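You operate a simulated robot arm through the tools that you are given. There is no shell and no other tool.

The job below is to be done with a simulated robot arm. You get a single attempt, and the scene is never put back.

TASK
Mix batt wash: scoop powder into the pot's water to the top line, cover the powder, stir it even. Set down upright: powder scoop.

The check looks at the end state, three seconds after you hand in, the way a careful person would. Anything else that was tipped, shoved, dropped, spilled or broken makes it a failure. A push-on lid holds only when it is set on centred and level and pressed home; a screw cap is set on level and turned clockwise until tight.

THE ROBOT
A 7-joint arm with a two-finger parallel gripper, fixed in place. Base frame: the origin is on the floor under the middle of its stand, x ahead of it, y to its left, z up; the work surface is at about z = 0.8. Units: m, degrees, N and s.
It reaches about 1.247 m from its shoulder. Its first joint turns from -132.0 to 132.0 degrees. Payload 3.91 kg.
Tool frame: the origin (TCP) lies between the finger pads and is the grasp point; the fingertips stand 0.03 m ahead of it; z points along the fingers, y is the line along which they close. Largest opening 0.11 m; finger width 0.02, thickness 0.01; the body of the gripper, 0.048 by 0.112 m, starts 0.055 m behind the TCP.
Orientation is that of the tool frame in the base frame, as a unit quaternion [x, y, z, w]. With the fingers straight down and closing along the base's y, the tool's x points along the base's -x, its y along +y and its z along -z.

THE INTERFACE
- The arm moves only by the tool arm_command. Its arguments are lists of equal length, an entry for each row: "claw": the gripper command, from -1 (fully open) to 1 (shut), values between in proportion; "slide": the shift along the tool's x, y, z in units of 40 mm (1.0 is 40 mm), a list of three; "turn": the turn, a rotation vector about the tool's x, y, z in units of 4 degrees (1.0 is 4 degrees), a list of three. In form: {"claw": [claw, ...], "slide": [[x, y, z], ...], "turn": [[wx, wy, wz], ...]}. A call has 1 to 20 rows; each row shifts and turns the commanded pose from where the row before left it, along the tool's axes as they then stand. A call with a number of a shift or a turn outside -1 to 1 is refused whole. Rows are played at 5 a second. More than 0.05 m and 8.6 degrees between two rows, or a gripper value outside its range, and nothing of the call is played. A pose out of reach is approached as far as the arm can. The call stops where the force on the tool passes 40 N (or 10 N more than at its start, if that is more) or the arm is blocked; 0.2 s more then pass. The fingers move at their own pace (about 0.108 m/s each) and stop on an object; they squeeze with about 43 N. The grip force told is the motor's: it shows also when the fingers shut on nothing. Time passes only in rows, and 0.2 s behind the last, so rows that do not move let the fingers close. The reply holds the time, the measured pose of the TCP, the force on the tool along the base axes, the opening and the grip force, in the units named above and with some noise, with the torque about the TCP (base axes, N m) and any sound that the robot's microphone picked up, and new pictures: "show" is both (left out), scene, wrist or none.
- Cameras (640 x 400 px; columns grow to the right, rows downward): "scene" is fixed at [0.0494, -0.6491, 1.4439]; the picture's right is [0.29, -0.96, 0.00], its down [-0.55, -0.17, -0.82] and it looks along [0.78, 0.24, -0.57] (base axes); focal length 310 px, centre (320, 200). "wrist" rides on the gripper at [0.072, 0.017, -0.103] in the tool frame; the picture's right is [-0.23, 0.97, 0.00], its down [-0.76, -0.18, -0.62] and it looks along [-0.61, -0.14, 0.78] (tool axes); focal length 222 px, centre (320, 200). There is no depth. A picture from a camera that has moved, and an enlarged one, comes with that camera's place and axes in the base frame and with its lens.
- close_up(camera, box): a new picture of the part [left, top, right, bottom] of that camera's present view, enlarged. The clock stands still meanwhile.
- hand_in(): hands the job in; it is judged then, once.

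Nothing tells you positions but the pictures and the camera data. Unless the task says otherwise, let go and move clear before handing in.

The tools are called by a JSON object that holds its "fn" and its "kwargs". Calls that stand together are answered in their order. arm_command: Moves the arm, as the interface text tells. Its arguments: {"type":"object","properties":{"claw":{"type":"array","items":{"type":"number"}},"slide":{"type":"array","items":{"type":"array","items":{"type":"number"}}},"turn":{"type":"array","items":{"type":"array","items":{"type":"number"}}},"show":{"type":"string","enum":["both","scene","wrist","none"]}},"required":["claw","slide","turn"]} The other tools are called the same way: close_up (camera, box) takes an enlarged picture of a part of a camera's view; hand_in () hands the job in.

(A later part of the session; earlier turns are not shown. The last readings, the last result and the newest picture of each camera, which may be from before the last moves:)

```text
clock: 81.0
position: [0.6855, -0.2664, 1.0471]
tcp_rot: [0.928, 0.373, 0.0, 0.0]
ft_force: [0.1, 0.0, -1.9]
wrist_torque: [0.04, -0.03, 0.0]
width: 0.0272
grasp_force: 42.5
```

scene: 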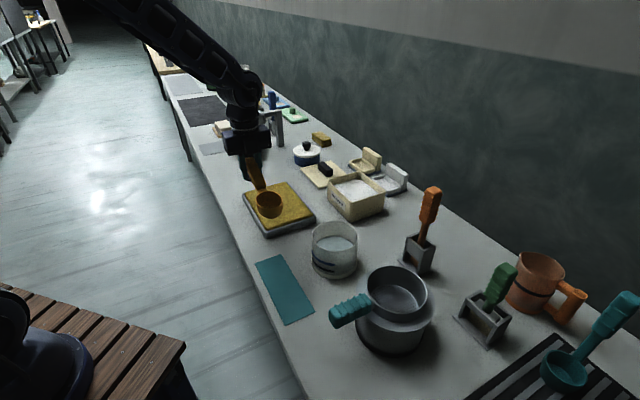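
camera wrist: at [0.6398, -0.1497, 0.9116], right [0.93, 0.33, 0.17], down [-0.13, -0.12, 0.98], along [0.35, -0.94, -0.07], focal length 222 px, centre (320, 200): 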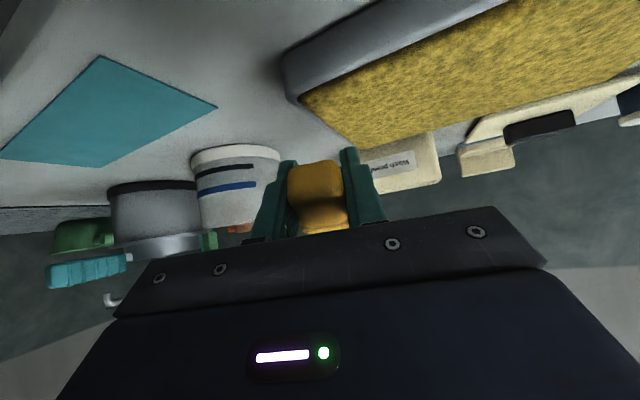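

I bring the scoop back over the box and pitch it nose-down for the second scoop.

{"fn": "arm_command", "kwargs": {"claw": [1, 1, 1, 1, 1, 1, 1, 1, 1, 1, 1], "slide": [[0.306, 0.965, 0], [0.306, 0.965, 0], [0.306, 0.965, 0], [0.306, 0.965, 0], [0.306, 0.965, 0], [0.306, 0.965, 0], [0.306, 0.965, 0], [0.306, 0.965, 0], [0.306, 0.965, 0], [0, 0, 0], [0, 0, 0]], "turn": [[0, 0, 0], [0, 0, 0], [0, 0, 0], [0, 0, 0], [0, 0, 0], [0, 0, 0], [0, 0, 0], [0, 0, 0], [0, 0, 0], [0, 0, 0], [0, 0, 0]], "show": "none"}}

{"fn": "arm_command", "kwargs": {"claw": [1, 1, 1, 1, 1, 1, 1, 1, 1, 1, 1, 1, 1, 1, 1], "slide": [[0, 0, 0], [0, 0, 0], [0, 0, 0], [0, 0, 0], [0, 0, 0], [0, 0, 0], [0, 0, 0], [0, 0, 0], [0, 0, 0], [0, 0, 0], [0, 0, 0], [0, 0, 0], [0, 0, 0], [0, 0, 0], [0, 0, 0]], "turn": [[0, 0.5, 0], [0, 1, 0], [0, 1, 0], [0, 1, 0], [0, 1, 0], [0, 1, 0], [0, 1, 0], [0, 1, 0], [0, 1, 0], [0, 1, 0], [0, 1, 0], [0, 1, 0], [0, 1, 0], [0, 0, 0], [0, 0, 0]], "show": "scene"}}

{"fn": "close_up", "kwargs": {"camera": "scene", "box": [310, 140, 400, 230]}}

```text
clock: 83.4
position: [1.0078, -0.4408, 1.0463]
tcp_rot: [0.927, 0.374, 0.0, 0.0]
ft_force: [-0.2, 0.0, -0.8]
wrist_torque: [0.05, -0.08, 0.01]
width: 0.0276
grasp_force: 43.4
```

```text
clock: 86.6
position: [1.0054, -0.4407, 1.0469]
tcp_rot: [0.841, 0.339, 0.392, -0.158]
ft_force: [0.4, 0.0, -1.2]
wrist_torque: [0.01, -0.02, 0.02]
width: 0.0274
grasp_force: 43.1
```

scene: 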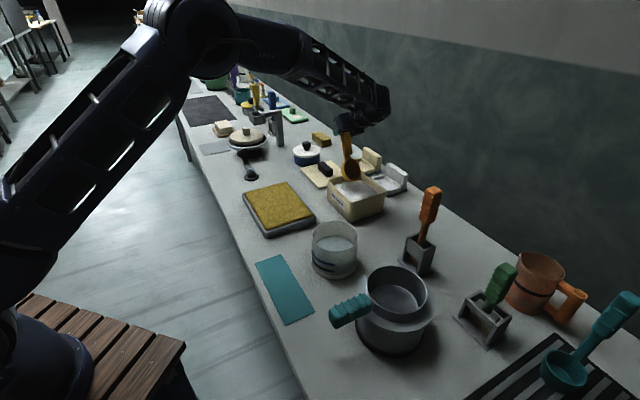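

```text
4.44 times, centred on (355, 185) of scene
camera zoom: at [0.0494, -0.6491, 1.4439], right [0.29, -0.96, 0.0], down [-0.55, -0.17, -0.82], along [0.78, 0.24, -0.57], focal length 1376 px, centre (164, 267)
```

zoom: 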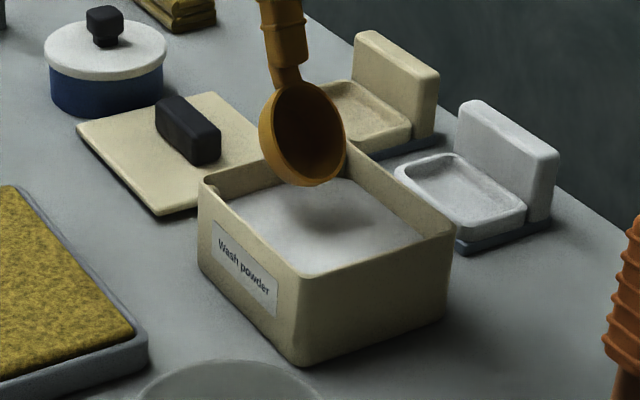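

{"fn": "arm_command", "kwargs": {"claw": [1, 1, 1, 1, 1, 1, 1, 1, 1, 1, 1, 1, 1, 1, 1], "slide": [[-0.39, 0, 0.327], [-0.39, 0, 0.327], [-0.39, 0, 0.327], [-0.39, 0, 0.327], [0, 0, 0], [-0.068, 0, 0.106], [-0.088, 0, 0.124], [-0.094, 0, 0.134], [-0.102, 0, 0.143], [-0.106, 0, 0.151], [-0.114, 0, 0.162], [-0.116, 0, 0.174], [-0.119, 0, 0.181], [-0.12, 0, 0.184], [0, 0, 0]], "turn": [[0, 0, 0], [0, 0, 0], [0, 0, 0], [0, 0, 0], [0, 0, 0], [0, -1, 0], [0, -1, 0], [0, -1, 0], [0, -1, 0], [0, -1, 0], [0, -1, 0], [0, -1, 0], [0, -1, 0], [0, -1, 0], [0, 0, 0]], "show": "none"}}

{"fn": "close_up", "kwargs": {"camera": "scene", "box": [310, 140, 400, 230]}}

```text
clock: 89.8
position: [1.0043, -0.4432, 0.9023]
tcp_rot: [0.921, 0.371, 0.113, -0.044]
ft_force: [-2.6, -7.1, 18.5]
wrist_torque: [-0.11, 0.38, 0.19]
width: 0.0275
grasp_force: 43.1
```

```text
4.44 times, centred on (355, 185) of scene
camera zoom: at [0.0494, -0.6491, 1.4439], right [0.29, -0.96, 0.0], down [-0.55, -0.17, -0.82], along [0.78, 0.24, -0.57], focal length 1376 px, centre (164, 267)
```

zoom: 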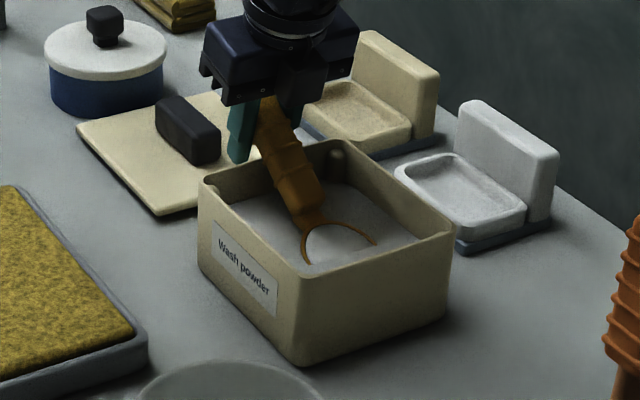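

The bowl is buried with powder in it, and the handle is lightly touching the box rim. I lift slowly and level it.

{"fn": "arm_command", "kwargs": {"claw": [1, 1, 1, 1, 1, 1, 1, 1, 1, 1, 1, 1, 1, 1], "slide": [[0.03, 0, -0.12], [0.06, 0, -0.2425], [0.06, 0, -0.2425], [0.06, 0, -0.2425], [0.06, 0, -0.2425], [0.062, 0, -0.293], [0.047, 0, -0.297], [0.026, 0, -0.299], [0.01, 0, -0.3], [0, 0, -0.3], [0, 0, -0.3], [0, 0, -0.3], [0, 0, -0.2], [0, 0, 0]], "turn": [[0, 0, 0], [0, -0.3, 0], [0, -0.5, 0], [0, -0.6, 0], [0, -0.6, 0], [0, -0.5, 0], [0, -0.5, 0], [0, -0.4, 0], [0, -0.3, 0], [0, 0, 0], [0, 0, 0], [0, 0, 0], [0, 0, 0], [0, 0, 0]], "show": "scene"}}

{"fn": "close_up", "kwargs": {"camera": "scene", "box": [335, 130, 385, 180]}}

{"fn": "close_up", "kwargs": {"camera": "scene", "box": [310, 140, 400, 230]}}

```text
clock: 92.8
position: [1.0078, -0.4385, 1.0381]
tcp_rot: [0.927, 0.375, -0.006, 0.003]
ft_force: [0.5, -0.3, -1.3]
wrist_torque: [0.12, -0.12, 0.01]
width: 0.0275
grasp_force: 43.1
```

scene: 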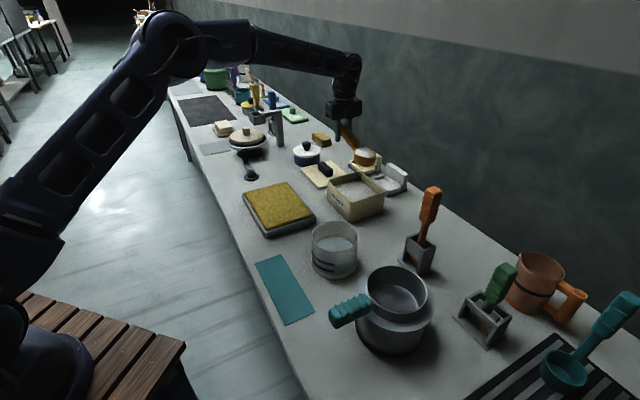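

```text
8.00 times, centred on (360, 155) of scene
camera zoom: at [0.0494, -0.6491, 1.4439], right [0.29, -0.96, 0.0], down [-0.55, -0.17, -0.82], along [0.78, 0.24, -0.57], focal length 2477 px, centre (0, 560)
```

zoom: 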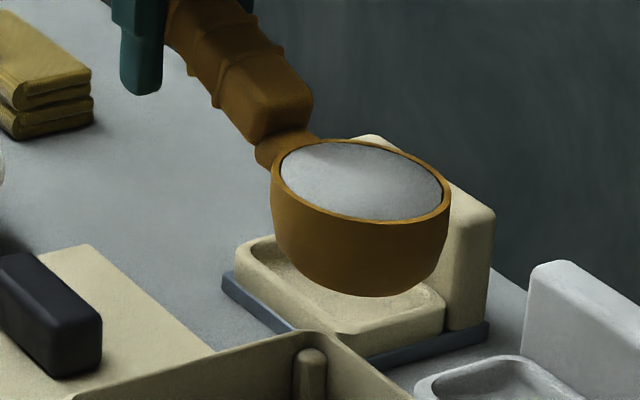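

```text
4.44 times, centred on (355, 185) of scene
camera zoom: at [0.0494, -0.6491, 1.4439], right [0.29, -0.96, 0.0], down [-0.55, -0.17, -0.82], along [0.78, 0.24, -0.57], focal length 1376 px, centre (164, 267)
```

zoom: 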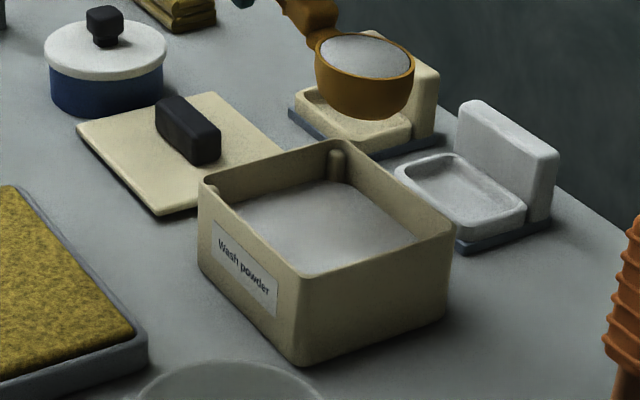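

The second scoop is full and flush. I carry it gently to the pot.

{"fn": "arm_command", "kwargs": {"claw": [1, 1, 1, 1, 1, 1, 1, 1, 1, 1, 1, 1, 1, 1, 1, 1, 1, 1, 1, 1], "slide": [[0, 0, 0], [0, 0, 0], [0, 0, 0], [-0.1, -0.12, 0], [-0.2, -0.24, 0], [-0.316, -0.38, 0], [-0.316, -0.38, 0], [-0.316, -0.38, 0], [-0.316, -0.38, 0], [-0.316, -0.38, 0], [-0.316, -0.38, 0], [-0.316, -0.38, 0], [-0.316, -0.38, 0], [-0.316, -0.38, 0], [-0.316, -0.38, 0], [-0.316, -0.38, 0], [-0.316, -0.38, 0], [-0.18, -0.22, 0], [-0.1, -0.12, 0], [0, 0, 0]], "turn": [[0, -0.3, 0], [0, -0.4, 0], [0, -0.2, 0], [0, 0, 0], [0, 0, 0], [0, 0, 0], [0, 0, 0], [0, 0, 0], [0, 0, 0], [0, 0, 0], [0, 0, 0], [0, 0, 0], [0, 0, 0], [0, 0, 0], [0, 0, 0], [0, 0, 0], [0, 0, 0], [0, 0, 0], [0, 0, 0], [0, 0, 0]], "show": "scene"}}

{"fn": "close_up", "kwargs": {"camera": "scene", "box": [290, 160, 370, 290]}}

```text
clock: 97.0
position: [0.7362, -0.4077, 1.0496]
tcp_rot: [0.926, 0.375, -0.036, 0.015]
ft_force: [0.0, -0.1, -0.3]
wrist_torque: [0.09, -0.14, 0.03]
width: 0.0277
grasp_force: 43.1
```

scene: 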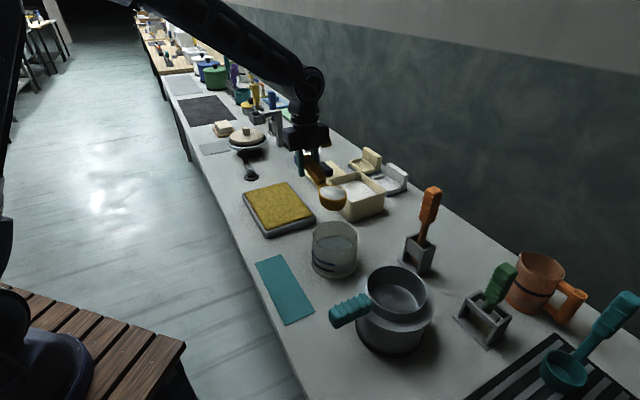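

```text
3.08 times, centred on (330, 225) of scene
camera zoom: at [0.0494, -0.6491, 1.4439], right [0.29, -0.96, 0.0], down [-0.55, -0.17, -0.82], along [0.78, 0.24, -0.57], focal length 953 px, centre (289, 123)
```

zoom: 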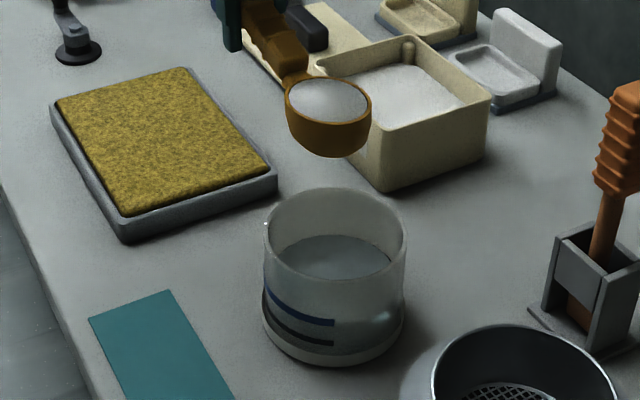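

{"fn": "arm_command", "kwargs": {"claw": [1, 1, 1, 1, 1, 1, 1, 1, 1, 1, 1, 1, 1, 1, 1, 1, 1, 1], "slide": [[0, 0, 0.2], [0, 0, 0.4], [0, 0, 0.4], [0, 0, 0.4], [0, 0, 0.1], [0, 0, 0], [0, 0, 0], [0, 0, 0], [0, 0, 0], [0, 0, 0], [0, 0, 0], [0, 0, 0], [0, 0, 0], [0, 0, 0], [0, 0, 0], [0, 0, 0], [0, 0, 0], [0, 0, 0]], "turn": [[0, 0.4, 0], [0, 0.4, 0], [0, 0.3, 0], [0, 0, 0], [0, 0, 0], [-0.5, 0, 0], [-0.8, 0, 0], [-0.8, 0, 0], [-0.8, 0, 0], [-0.8, 0, 0], [-0.8, 0, 0], [-0.8, 0, 0], [-0.8, 0, 0], [-0.8, 0, 0], [-0.8, 0, 0], [-0.8, 0, 0], [-0.8, 0, 0], [0, 0, 0]], "show": "none"}}

{"fn": "arm_command", "kwargs": {"claw": [1, 1, 1, 1, 1, 1, 1, 1, 1, 1, 1, 1, 1, 1, 1, 1], "slide": [[0, 0, 0], [0, 0, 0], [0, 0, 0], [0, 0, 0], [0, 0, 0], [0, 0, 0], [0, 0, 0], [0, 0, 0], [0, 0, 0], [0, 0, 0], [0, 0, 0], [0, 0, 0], [0, 0, 0], [0, 0, 0], [0, 0, 0], [0, 0, 0]], "turn": [[-0.5, 0, 0], [-0.5, 0, 0], [-0.5, 0, 0], [-0.5, 0, 0], [-0.5, 0, 0], [-0.5, 0, 0], [-0.5, 0, 0], [-0.5, 0, 0], [-0.5, 0, 0], [-0.5, 0, 0], [-0.5, 0, 0], [-0.5, 0, 0], [0, 0, 0], [0, 0, 0], [0, 0, 0], [0, 0, 0]], "show": "scene"}}

{"fn": "close_up", "kwargs": {"camera": "scene", "box": [303, 215, 363, 285]}}

{"fn": "close_up", "kwargs": {"camera": "scene", "box": [310, 170, 370, 230]}}

```text
clock: 100.8
position: [0.7358, -0.4091, 0.9893]
tcp_rot: [0.879, 0.355, 0.12, 0.295]
ft_force: [-0.6, -0.2, -1.3]
wrist_torque: [0.11, -0.09, -0.01]
width: 0.0273
grasp_force: 43.0
```

```text
clock: 104.2
position: [0.7369, -0.4088, 0.9892]
tcp_rot: [0.798, 0.322, 0.19, 0.473]
ft_force: [0.5, 0.0, -1.3]
wrist_torque: [0.11, -0.07, 0.01]
width: 0.0278
grasp_force: 42.8
```

scene: 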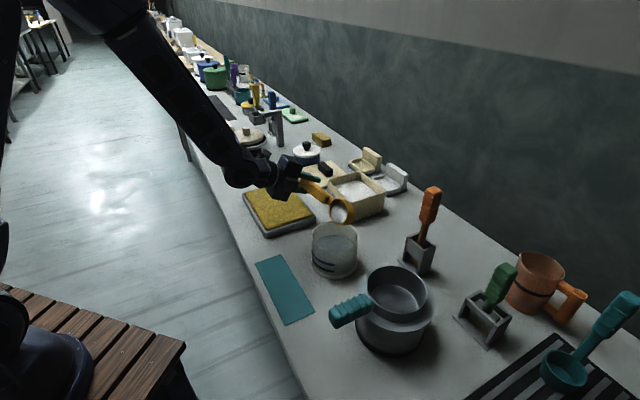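

```text
5.71 times, centred on (333, 250) of scene
camera zoom: at [0.0494, -0.6491, 1.4439], right [0.29, -0.96, 0.0], down [-0.55, -0.17, -0.82], along [0.78, 0.24, -0.57], focal length 1769 px, centre (246, -86)
```

zoom: 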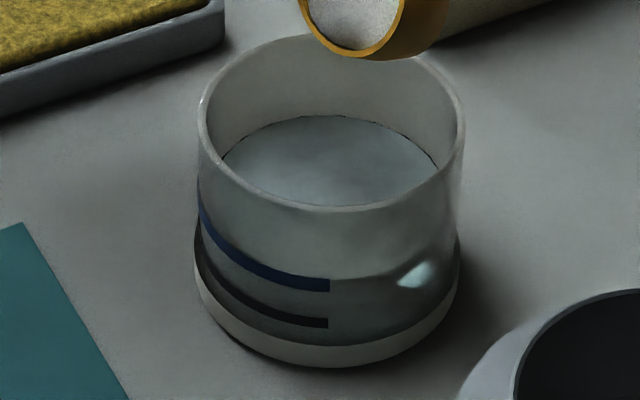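

```text
6.67 times, centred on (340, 200) of scene
camera zoom: at [0.0494, -0.6491, 1.4439], right [0.29, -0.96, 0.0], down [-0.55, -0.17, -0.82], along [0.78, 0.24, -0.57], focal length 2064 px, centre (187, 200)
```

zoom: 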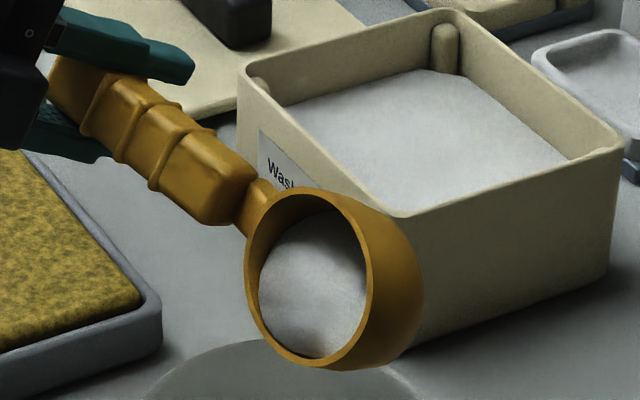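

Powder stopped flowing at this tilt, so the pour is well controlled. I measure the level finely.

{"fn": "close_up", "kwargs": {"camera": "scene", "box": [310, 250, 350, 280]}}

{"fn": "close_up", "kwargs": {"camera": "scene", "box": [315, 225, 355, 250]}}

```text
13.33 times, centred on (330, 265) of scene
camera zoom: at [0.0494, -0.6491, 1.4439], right [0.29, -0.96, 0.0], down [-0.55, -0.17, -0.82], along [0.78, 0.24, -0.57], focal length 4128 px, centre (187, -667)
```

zoom: 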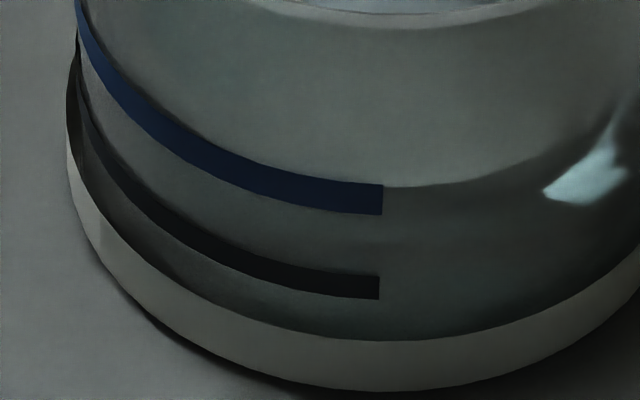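

```text
16.00 times, centred on (335, 238) of scene
camera zoom: at [0.0494, -0.6491, 1.4439], right [0.29, -0.96, 0.0], down [-0.55, -0.17, -0.82], along [0.78, 0.24, -0.57], focal length 4954 px, centre (80, -400)
```

zoom: 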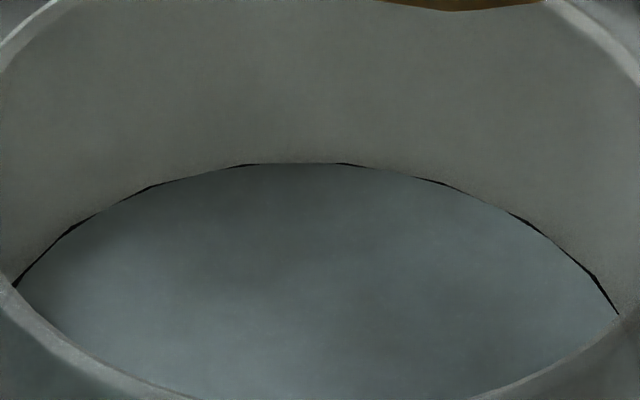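

The level is now about 0.853, inside the lower part of the blue line, and about 2.5 mm more brings it to the line's middle. I tilt a little further.

{"fn": "arm_command", "kwargs": {"claw": [1, 1, 1, 1, 1, 1, 1, 1], "slide": [[0, 0, 0], [0, 0, 0], [0, 0, 0], [0, 0, 0], [0, 0, 0], [0, 0, 0], [0, 0, 0], [0, 0, 0]], "turn": [[-0.4, 0, 0], [-0.4, 0, 0], [-0.4, 0, 0], [-0.4, 0, 0], [-0.4, 0, 0], [0, 0, 0], [0, 0, 0], [0, 0, 0]], "show": "none"}}

{"fn": "close_up", "kwargs": {"camera": "scene", "box": [310, 250, 350, 280]}}

{"fn": "close_up", "kwargs": {"camera": "scene", "box": [315, 225, 355, 250]}}

{"fn": "close_up", "kwargs": {"camera": "scene", "box": [310, 170, 370, 230]}}

```text
clock: 106.0
position: [0.736, -0.4095, 0.9904]
tcp_rot: [0.763, 0.309, 0.212, 0.527]
ft_force: [0.3, -0.4, -0.7]
wrist_torque: [0.11, -0.06, -0.01]
width: 0.0274
grasp_force: 43.2
```

```text
13.33 times, centred on (330, 265) of scene
camera zoom: at [0.0494, -0.6491, 1.4439], right [0.29, -0.96, 0.0], down [-0.55, -0.17, -0.82], along [0.78, 0.24, -0.57], focal length 4128 px, centre (187, -667)
```

zoom: 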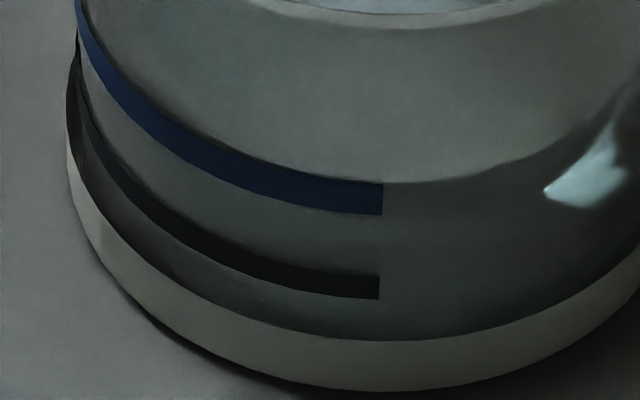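

```text
16.00 times, centred on (335, 238) of scene
camera zoom: at [0.0494, -0.6491, 1.4439], right [0.29, -0.96, 0.0], down [-0.55, -0.17, -0.82], along [0.78, 0.24, -0.57], focal length 4954 px, centre (80, -400)
```

zoom: 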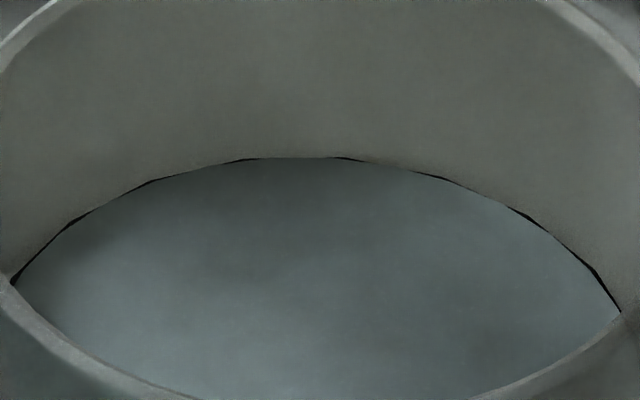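

```text
6.67 times, centred on (340, 200) of scene
camera zoom: at [0.0494, -0.6491, 1.4439], right [0.29, -0.96, 0.0], down [-0.55, -0.17, -0.82], along [0.78, 0.24, -0.57], focal length 2064 px, centre (187, 200)
```

zoom: 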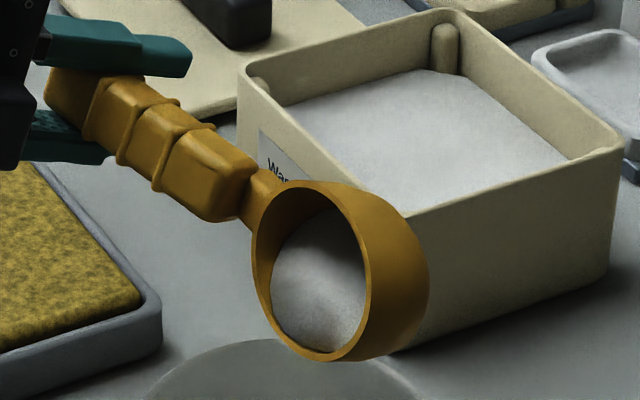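

Level is about 0.8545. One more small tilt reaches the middle of the line.

{"fn": "arm_command", "kwargs": {"claw": [1, 1, 1, 1, 1, 1, 1], "slide": [[0, 0, 0], [0, 0, 0], [0, 0, 0], [0, 0, 0], [0, 0, 0], [0, 0, 0], [0, 0, 0]], "turn": [[-0.4, 0, 0], [-0.4, 0, 0], [-0.4, 0, 0], [-0.4, 0, 0], [0, 0, 0], [0, 0, 0], [0, 0, 0]], "show": "none"}}

{"fn": "close_up", "kwargs": {"camera": "scene", "box": [310, 250, 350, 280]}}

{"fn": "close_up", "kwargs": {"camera": "scene", "box": [315, 225, 355, 250]}}

{"fn": "close_up", "kwargs": {"camera": "scene", "box": [310, 170, 370, 230]}}

```text
clock: 107.6
position: [0.7363, -0.408, 0.991]
tcp_rot: [0.732, 0.296, 0.229, 0.569]
ft_force: [0.4, -0.4, -1.3]
wrist_torque: [0.12, -0.08, -0.01]
width: 0.0273
grasp_force: 43.0
```

```text
13.33 times, centred on (330, 265) of scene
camera zoom: at [0.0494, -0.6491, 1.4439], right [0.29, -0.96, 0.0], down [-0.55, -0.17, -0.82], along [0.78, 0.24, -0.57], focal length 4128 px, centre (187, -667)
```

zoom: 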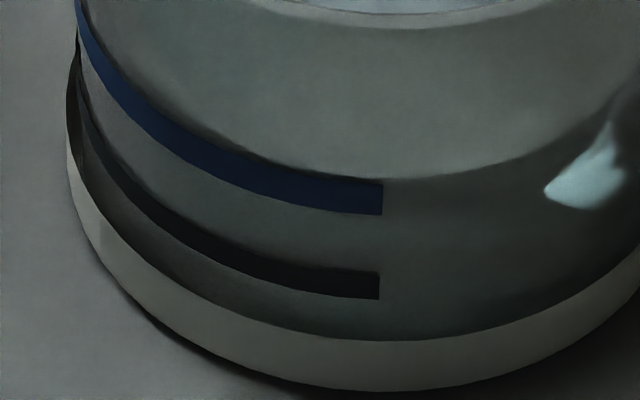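

```text
16.00 times, centred on (335, 238) of scene
camera zoom: at [0.0494, -0.6491, 1.4439], right [0.29, -0.96, 0.0], down [-0.55, -0.17, -0.82], along [0.78, 0.24, -0.57], focal length 4954 px, centre (80, -400)
```

zoom: 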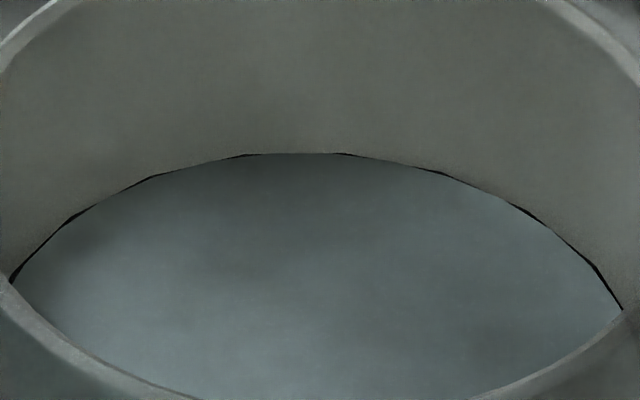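

```text
6.67 times, centred on (340, 200) of scene
camera zoom: at [0.0494, -0.6491, 1.4439], right [0.29, -0.96, 0.0], down [-0.55, -0.17, -0.82], along [0.78, 0.24, -0.57], focal length 2064 px, centre (187, 200)
```

zoom: 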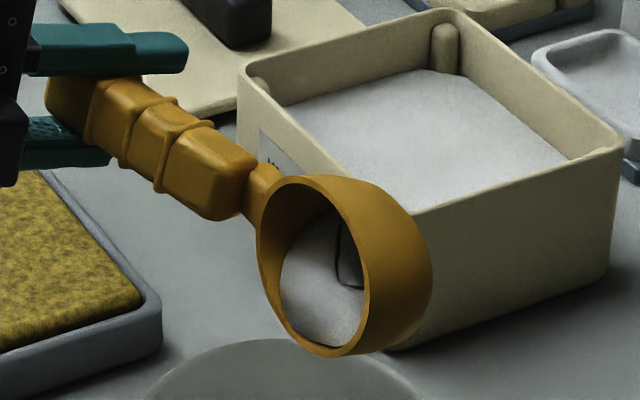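

The level is at the middle of the blue line (z≈0.8555). I stop pouring, roll the scoop upright with its remaining powder, and take the leftover back to the box.

{"fn": "arm_command", "kwargs": {"claw": [1, 1, 1, 1, 1, 1, 1, 1, 1, 1, 1, 1, 1, 1, 1, 1, 1, 1, 1, 1], "slide": [[0, 0, 0], [0, 0, 0], [0, 0, 0], [0, 0, 0], [0, 0, 0], [0, 0, 0], [0, 0, 0], [0, 0, 0], [0, 0, 0], [0, 0, 0], [0, 0, 0], [0, 0, 0], [0, 0, 0], [0, 0, 0], [0, 0, 0], [0, 0, 0], [0, 0, 0], [0, 0, 0], [0, 0, 0], [0, 0, 0]], "turn": [[1, 0, 0], [1, 0, 0], [1, 0, 0], [1, 0, 0], [1, 0, 0], [1, 0, 0], [1, 0, 0], [1, 0, 0], [1, 0, 0], [1, 0, 0], [1, 0, 0], [1, 0, 0], [1, 0, 0], [1, 0, 0], [1, 0, 0], [1, 0, 0], [1, 0, 0], [1, 0, 0], [0.9, 0, 0], [0, 0, 0]], "show": "scene"}}

{"fn": "close_up", "kwargs": {"camera": "scene", "box": [290, 160, 370, 290]}}

```text
clock: 111.8
position: [0.7364, -0.409, 0.9901]
tcp_rot: [0.927, 0.374, -0.001, -0.001]
ft_force: [-0.1, 0.0, -1.9]
wrist_torque: [0.1, -0.07, -0.02]
width: 0.0276
grasp_force: 43.3
```

scene: 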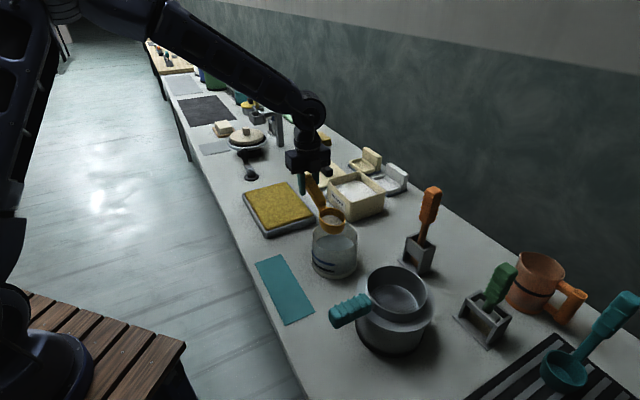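

```text
3.08 times, centred on (330, 225) of scene
camera zoom: at [0.0494, -0.6491, 1.4439], right [0.29, -0.96, 0.0], down [-0.55, -0.17, -0.82], along [0.78, 0.24, -0.57], focal length 953 px, centre (289, 123)
```

zoom: 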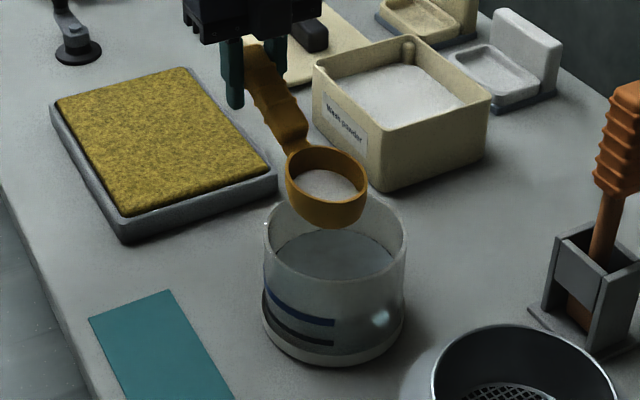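

{"fn": "arm_command", "kwargs": {"claw": [1, 1, 1, 1, 1, 1, 1, 1, 1, 1, 1, 1, 1, 1, 1, 1, 1, 1], "slide": [[0, 0, -0.5], [0.2, 0.2, 0], [0.468, 0.448, 0], [0.468, 0.448, 0], [0.468, 0.448, 0], [0.468, 0.448, 0], [0.468, 0.448, 0], [0.468, 0.448, 0], [0.468, 0.448, 0], [0.468, 0.448, 0], [0.468, 0.448, 0], [0.468, 0.448, 0], [0.27, 0.25, 0], [0, 0, 0], [0, 0, 0.4], [0, 0, 0.4], [0, 0, 0.3], [0, 0, 0]], "turn": [[0, 0, 0], [0, 0, 0], [0, 0, 0], [0, 0, 0], [0, 0, 0], [0, 0, 0], [0, 0, 0], [0, 0, 0], [0, 0, 0], [0, 0, 0], [0, 0, 0], [0, 0, 0], [0, 0, 0], [0, 0, 0], [0, 0, 0], [0, 0, 0], [0, 0, 0], [0, 0, 0]], "show": "scene"}}

{"fn": "close_up", "kwargs": {"camera": "scene", "box": [310, 130, 400, 230]}}

```text
clock: 115.6
position: [1.0215, -0.4079, 0.9669]
tcp_rot: [0.927, 0.375, 0.0, 0.0]
ft_force: [0.0, 0.3, -1.6]
wrist_torque: [0.09, -0.05, 0.02]
width: 0.0275
grasp_force: 43.1
```

scene: 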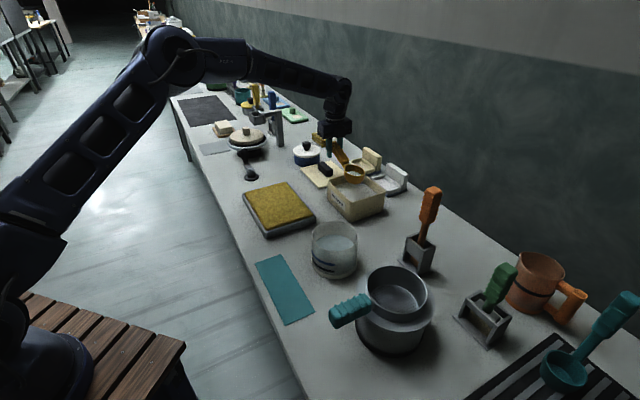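

```text
4.00 times, centred on (355, 180) of scene
camera zoom: at [0.0494, -0.6491, 1.4439], right [0.29, -0.96, 0.0], down [-0.55, -0.17, -0.82], along [0.78, 0.24, -0.57], focal length 1238 px, centre (180, 280)
```

zoom: 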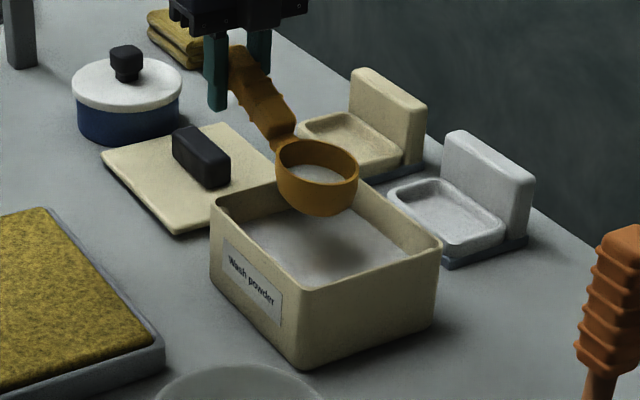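

The bowl is centred over the box. I roll it to tip the leftover powder back in.

{"fn": "arm_command", "kwargs": {"claw": [1, 1, 1, 1, 1, 1, 1, 1, 1, 1, 1, 1, 1, 1, 1, 1, 1, 1, 1, 1], "slide": [[0, 0, 0], [0, 0, 0], [0, 0, 0], [0, 0, 0], [0, 0, 0], [0, 0, 0], [0, 0, 0], [0, 0, 0], [0, 0, 0], [0, 0, 0], [0, 0, 0], [0, 0, 0], [0, 0, 0], [0, 0, 0], [0, 0, 0], [0, 0, 0], [0, 0, 0], [0, 0, 0], [0, 0, 0], [0, 0, 0]], "turn": [[-1, 0, 0], [-1, 0, 0], [-1, 0, 0], [-1, 0, 0], [-1, 0, 0], [-1, 0, 0], [-1, 0, 0], [-1, 0, 0], [-1, 0, 0], [-1, 0, 0], [-1, 0, 0], [-1, 0, 0], [-1, 0, 0], [-1, 0, 0], [-1, 0, 0], [-1, 0, 0], [-1, 0, 0], [-1, 0, 0], [-1, 0, 0], [-1, 0, 0]], "show": "scene"}}

{"fn": "close_up", "kwargs": {"camera": "scene", "box": [290, 130, 400, 230]}}

```text
clock: 119.8
position: [1.0211, -0.4089, 0.9654]
tcp_rot: [0.71, 0.287, 0.241, 0.597]
ft_force: [1.3, -0.3, -1.0]
wrist_torque: [0.1, -0.04, 0.03]
width: 0.0276
grasp_force: 43.2
```

scene: 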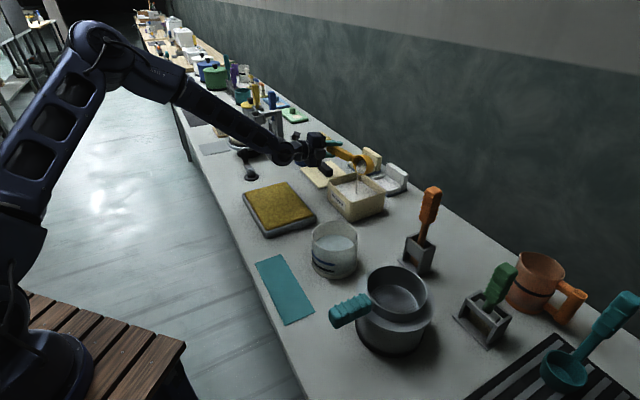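

```text
4.00 times, centred on (345, 180) of scene
camera zoom: at [0.0494, -0.6491, 1.4439], right [0.29, -0.96, 0.0], down [-0.55, -0.17, -0.82], along [0.78, 0.24, -0.57], focal length 1238 px, centre (220, 280)
```

zoom: 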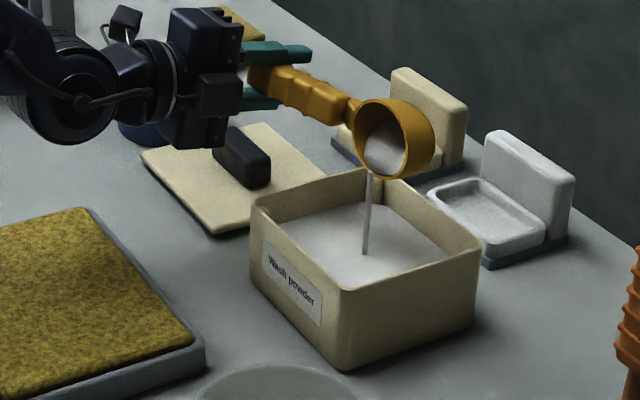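

{"fn": "arm_command", "kwargs": {"claw": [1, 1, 1, 1, 1, 1, 1, 1, 1, 1, 1, 1], "slide": [[0, 0, 0], [0, 0, 0], [0, 0, 0], [0, 0, 0], [0, 0, 0], [0, 0, 0], [0, 0, 0], [0, 0, 0], [0, 0, 0], [0, 0, 0], [0, 0, 0], [0, 0, 0]], "turn": [[-1, 0, 0], [-1, 0, 0], [-1, 0, 0], [-1, 0, 0], [-1, 0, 0], [-1, 0, 0], [-1, 0, 0], [-1, 0, 0], [0, 0, 0], [0, 0, 0], [0, 0, 0], [0, 0, 0]], "show": "scene"}}

{"fn": "close_up", "kwargs": {"camera": "scene", "box": [290, 130, 400, 230]}}

```text
clock: 122.4
position: [1.0213, -0.4078, 0.9666]
tcp_rot: [0.519, 0.209, 0.311, 0.769]
ft_force: [0.5, -0.5, -0.2]
wrist_torque: [0.1, -0.06, 0.0]
width: 0.0272
grasp_force: 42.8
```

scene: 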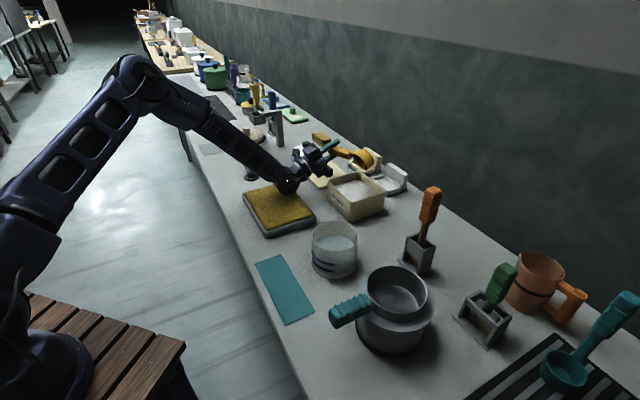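

```text
4.00 times, centred on (345, 180) of scene
camera zoom: at [0.0494, -0.6491, 1.4439], right [0.29, -0.96, 0.0], down [-0.55, -0.17, -0.82], along [0.78, 0.24, -0.57], focal length 1238 px, centre (220, 280)
```

zoom: 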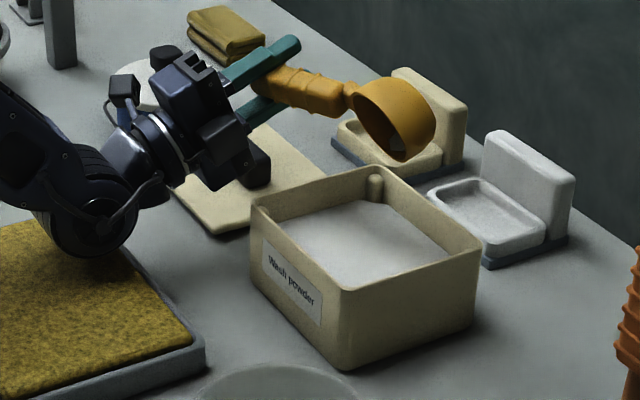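

The scoop is emptied into the box. I roll back upright.

{"fn": "arm_command", "kwargs": {"claw": [1, 1, 1, 1, 1, 1, 1, 1, 1, 1, 1, 1, 1, 1, 1, 1, 1, 1, 1, 1], "slide": [[0, 0, 0], [0, 0, 0], [0, 0, 0], [0, 0, 0], [0, 0, 0], [0, 0, 0], [0, 0, 0], [0, 0, 0], [0, 0, 0], [0, 0, 0], [0, 0, 0], [0, 0, 0], [0, 0, 0], [0, 0, 0], [0, 0, 0], [0, 0, 0], [0, 0, 0], [0, 0, 0], [0, 0, 0], [0, 0, 0]], "turn": [[1, 0, 0], [1, 0, 0], [1, 0, 0], [1, 0, 0], [1, 0, 0], [1, 0, 0], [1, 0, 0], [1, 0, 0], [1, 0, 0], [1, 0, 0], [1, 0, 0], [1, 0, 0], [1, 0, 0], [1, 0, 0], [1, 0, 0], [1, 0, 0], [1, 0, 0], [1, 0, 0], [1, 0, 0], [1, 0, 0]], "show": "none"}}

{"fn": "arm_command", "kwargs": {"claw": [1, 1, 1, 1, 1, 1, 1, 1, 1, 1, 1], "slide": [[0, 0, 0], [0, 0, 0], [0, 0, 0], [0, 0, 0], [0, 0, 0], [0, 0, 0], [0, 0, 0], [0, 0, 0], [0, 0, -0.7], [0, 0, -0.7], [0, 0, 0]], "turn": [[1, 0, 0], [1, 0, 0], [1, 0, 0], [1, 0, 0], [1, 0, 0], [1, 0, 0], [1, 0, 0], [1, 0, 0], [0, 0, 0], [0, 0, 0], [0, 0, 0]], "show": "scene"}}

{"fn": "close_up", "kwargs": {"camera": "scene", "box": [290, 120, 410, 230]}}

{"fn": "close_up", "kwargs": {"camera": "scene", "box": [230, 170, 330, 250]}}

```text
clock: 126.6
position: [1.0216, -0.4069, 0.9671]
tcp_rot: [0.884, 0.355, 0.11, 0.283]
ft_force: [-0.1, 0.2, -1.0]
wrist_torque: [0.07, -0.02, 0.01]
width: 0.0276
grasp_force: 43.3
out of reach, approached as far as the arm can: row 16
```

```text
clock: 129.0
position: [1.0183, -0.405, 1.0231]
tcp_rot: [0.928, 0.371, 0.009, 0.029]
ft_force: [-0.1, 0.0, -1.6]
wrist_torque: [0.09, -0.07, -0.03]
width: 0.0276
grasp_force: 42.4
```

scene: 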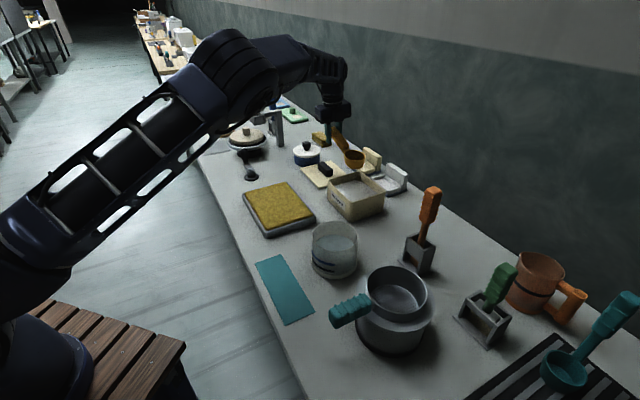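

```text
3.64 times, centred on (350, 175) of scene
camera zoom: at [0.0494, -0.6491, 1.4439], right [0.29, -0.96, 0.0], down [-0.55, -0.17, -0.82], along [0.78, 0.24, -0.57], focal length 1126 px, centre (211, 291)
```

zoom: 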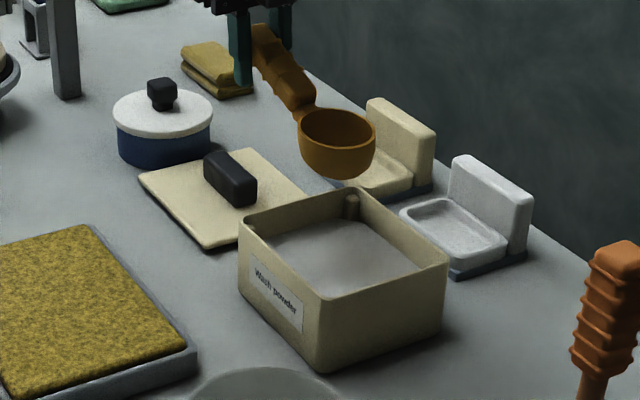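

```text
5.00 times, centred on (280, 210) of scene
camera zoom: at [0.0494, -0.6491, 1.4439], right [0.29, -0.96, 0.0], down [-0.55, -0.17, -0.82], along [0.78, 0.24, -0.57], focal length 1548 px, centre (520, 150)
```

zoom: 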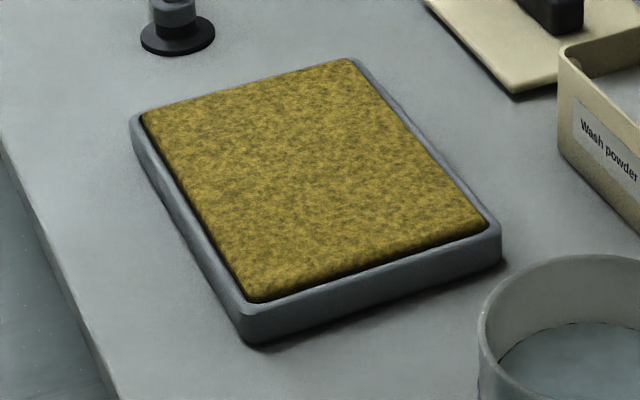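

The powder is back in the box and nothing around was disturbed. The arm hit a reach limit momentarily, leaving a small roll offset. I move back toward the mat at a safe height and check the pose.

{"fn": "arm_command", "kwargs": {"claw": [1, 1, 1, 1, 1, 1, 1, 1, 1, 1, 1, 1, 1], "slide": [[0, 0, -0.3], [-0.621, -0.775, 0], [-0.621, -0.775, 0], [-0.621, -0.775, 0], [-0.621, -0.775, 0], [-0.621, -0.775, 0], [-0.621, -0.775, 0], [-0.621, -0.775, 0], [-0.621, -0.775, 0], [-0.621, -0.775, 0], [-0.621, -0.775, 0], [-0.621, -0.775, 0], [0, 0, 0]], "turn": [[0, 0, 0], [0, 0, 0], [0, 0, 0], [0, 0, 0], [0, 0, 0], [0, 0, 0], [0, 0, 0], [0, 0, 0], [0, 0, 0], [0, 0, 0], [0, 0, 0], [0, 0, 0], [0, 0, 0]], "show": "both"}}

```text
clock: 131.8
position: [0.5873, -0.3462, 1.0146]
tcp_rot: [0.928, 0.372, 0.008, 0.03]
ft_force: [0.2, 0.1, -1.2]
wrist_torque: [0.12, -0.09, -0.02]
width: 0.0273
grasp_force: 43.1
camera wrist: at [0.6451, -0.3045, 1.1187], right [0.51, -0.86, 0.06], down [-0.7, -0.37, 0.61], along [-0.51, -0.35, -0.79], focal length 222 px, centre (320, 200)
```

scene: 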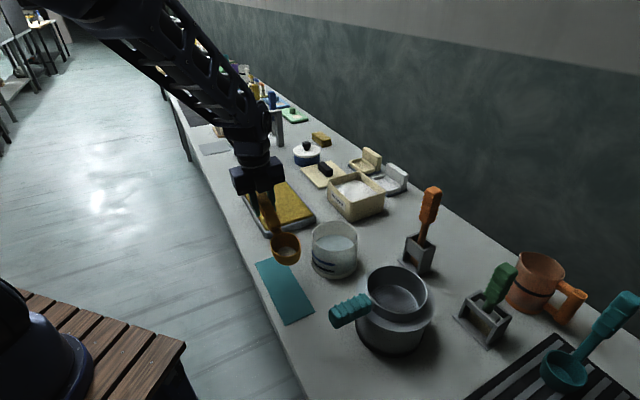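
wrist: 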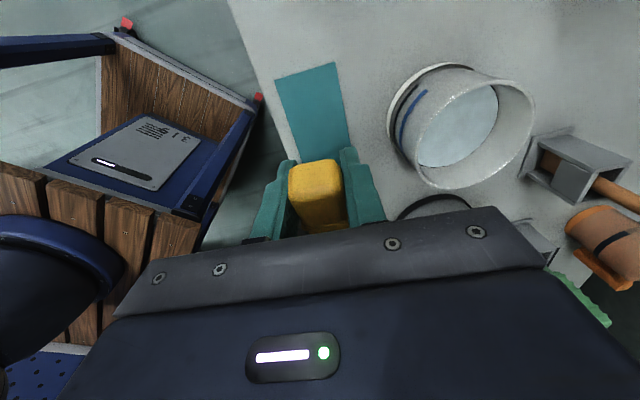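

There is a 3.5° residual roll. I correct it, then lower the scoop to just above its mat and check it.

{"fn": "arm_command", "kwargs": {"claw": [1, 1, 1, 1, 1, 1, 1, 1, 1, 1], "slide": [[0, 0, 0], [0, 0, 0], [-0.106, 0, 0.5], [0, 0, 0.6], [0, 0, 0.6], [0, 0, 0.6], [0, 0, 0.6], [0, 0, 0.4], [0, 0, 0], [0, 0, 0]], "turn": [[0.44, 0.05, -0.04], [0.44, 0.05, -0.04], [0, 0, 0], [0, 0, 0], [0, 0, 0], [0, 0, 0], [0, 0, 0], [0, 0, 0], [0, 0, 0], [0, 0, 0]], "show": "both"}}

{"fn": "close_up", "kwargs": {"camera": "scene", "box": [230, 220, 330, 330]}}

```text
clock: 134.0
position: [0.5828, -0.3488, 0.8822]
tcp_rot: [0.927, 0.374, 0.0, 0.0]
ft_force: [-0.6, -0.4, -1.3]
wrist_torque: [0.12, -0.1, 0.01]
width: 0.0272
grasp_force: 42.9
camera wrist: at [0.6453, -0.3116, 0.9863], right [0.51, -0.86, 0.0], down [-0.67, -0.4, 0.62], along [-0.53, -0.32, -0.78], focal length 222 px, centre (320, 200)
```

scene: 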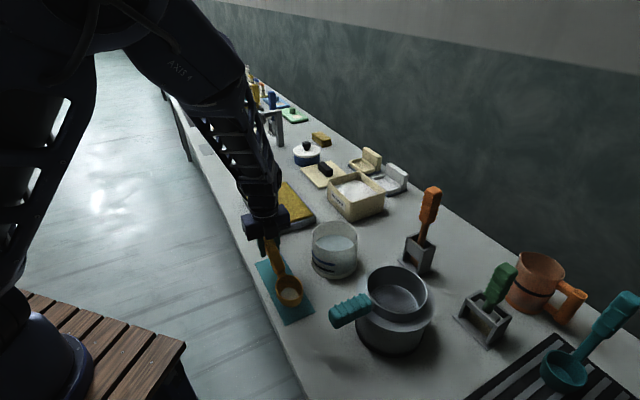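
wrist: 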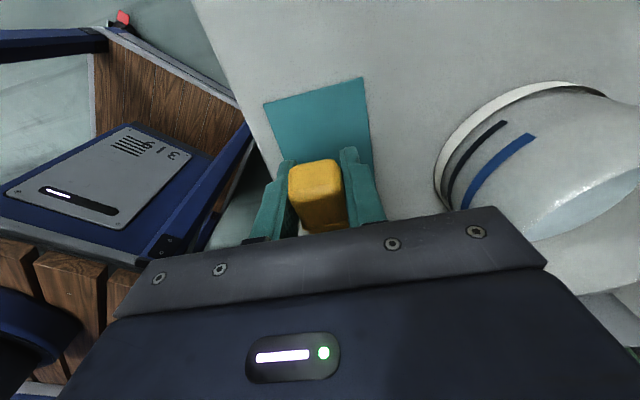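

```text
3.64 times, centred on (280, 275) of scene
camera zoom: at [0.0494, -0.6491, 1.4439], right [0.29, -0.96, 0.0], down [-0.55, -0.17, -0.82], along [0.78, 0.24, -0.57], focal length 1126 px, centre (466, -73)
```

zoom: 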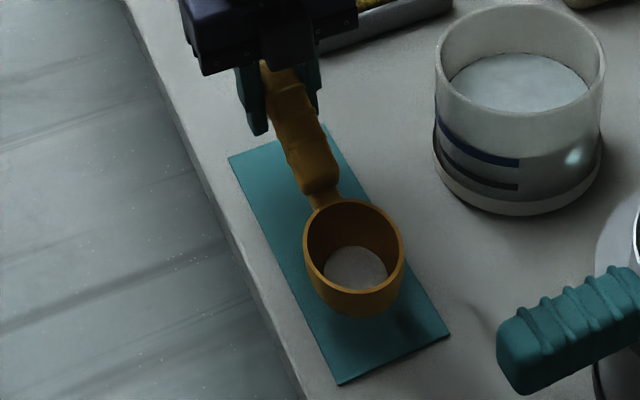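

The scoop hangs level just above its mat. I lower it to the mat.

{"fn": "arm_command", "kwargs": {"claw": [1, 1, 1, 1, 1, 1], "slide": [[0.02, 0, 0.2], [0, 0, 0.2], [0, 0, 0.12], [0, 0, 0.08], [0, 0, 0], [0, 0, 0]], "turn": [[0, 0, 0], [0, 0, 0], [0, 0, 0], [0, 0, 0], [0, 0, 0], [0, 0, 0]], "show": "none"}}

{"fn": "close_up", "kwargs": {"camera": "scene", "box": [250, 240, 320, 330]}}

```text
clock: 135.4
position: [0.5832, -0.3475, 0.8573]
tcp_rot: [0.927, 0.374, 0.001, 0.0]
ft_force: [-0.3, 1.7, 1.5]
wrist_torque: [-0.04, 0.18, -0.08]
width: 0.0277
grasp_force: 43.2
```

```text
4.44 times, centred on (285, 285) of scene
camera zoom: at [0.0494, -0.6491, 1.4439], right [0.29, -0.96, 0.0], down [-0.55, -0.17, -0.82], along [0.78, 0.24, -0.57], focal length 1376 px, centre (476, -178)
```

zoom: 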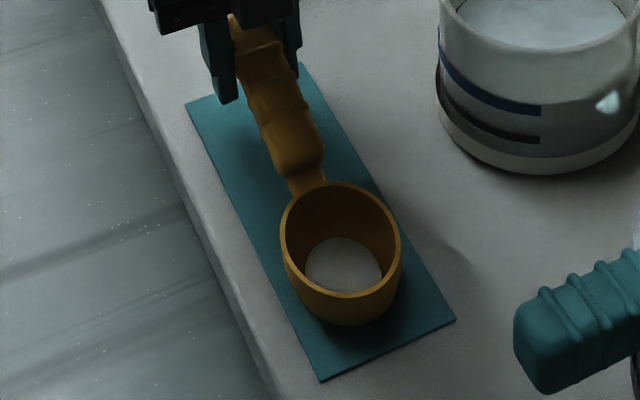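

Contact is felt, so the scoop is resting on the mat. I open the fingers and rise straight up.

{"fn": "arm_command", "kwargs": {"claw": [0.5, 0.4, 0.2, 0, -0.2, -0.2, -0.2, -0.2, -0.2, -0.2, -0.2, -0.2], "slide": [[0, 0, 0], [0, 0, 0], [0, 0, 0], [0, 0, 0], [0, 0, 0], [0, 0, -0.3], [0, 0, -0.7], [0, 0, -1], [0, 0, -1], [0, 0, -1], [0, 0, -1], [0, 0, 0]], "turn": [[0, 0, 0], [0, 0, 0], [0, 0, 0], [0, 0, 0], [0, 0, 0], [0, 0, 0], [0, 0, 0], [0, 0, 0], [0, 0, 0], [0, 0, 0], [0, 0, 0], [0, 0, 0]], "show": "both"}}

{"fn": "close_up", "kwargs": {"camera": "scene", "box": [250, 235, 320, 330]}}

```text
clock: 138.0
position: [0.5825, -0.35, 1.0592]
tcp_rot: [0.928, 0.373, 0.0, 0.0]
ft_force: [0.1, 0.4, -0.2]
wrist_torque: [0.0, -0.01, 0.01]
width: 0.0659
grasp_force: 0.0
camera wrist: at [0.6457, -0.3121, 1.1627], right [0.51, -0.86, 0.0], down [-0.67, -0.4, 0.62], along [-0.53, -0.32, -0.78], focal length 222 px, centre (320, 200)
```

scene: 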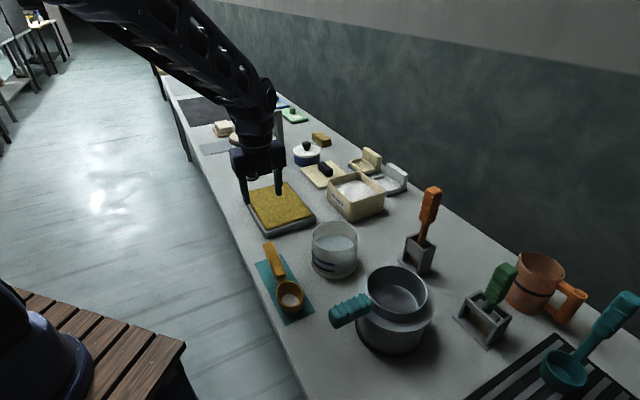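
wrist: 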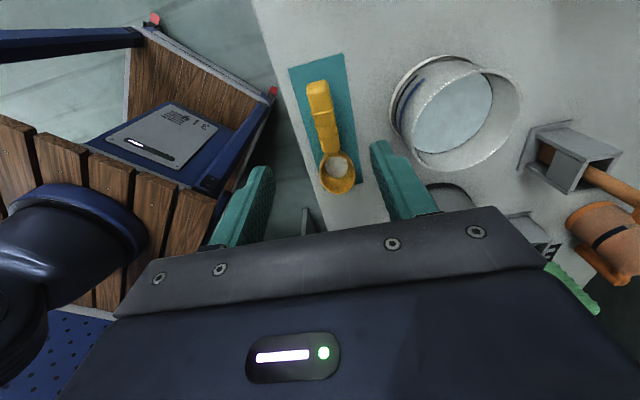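

```text
4.21 times, centred on (285, 282) of scene
camera zoom: at [0.0494, -0.6491, 1.4439], right [0.29, -0.96, 0.0], down [-0.55, -0.17, -0.82], along [0.78, 0.24, -0.57], focal length 1304 px, centre (467, -147)
```

zoom: 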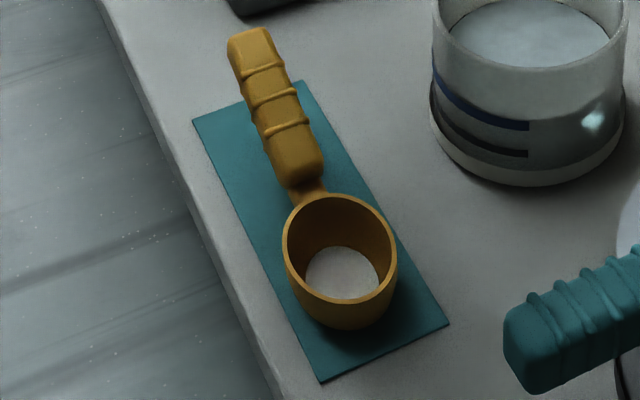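

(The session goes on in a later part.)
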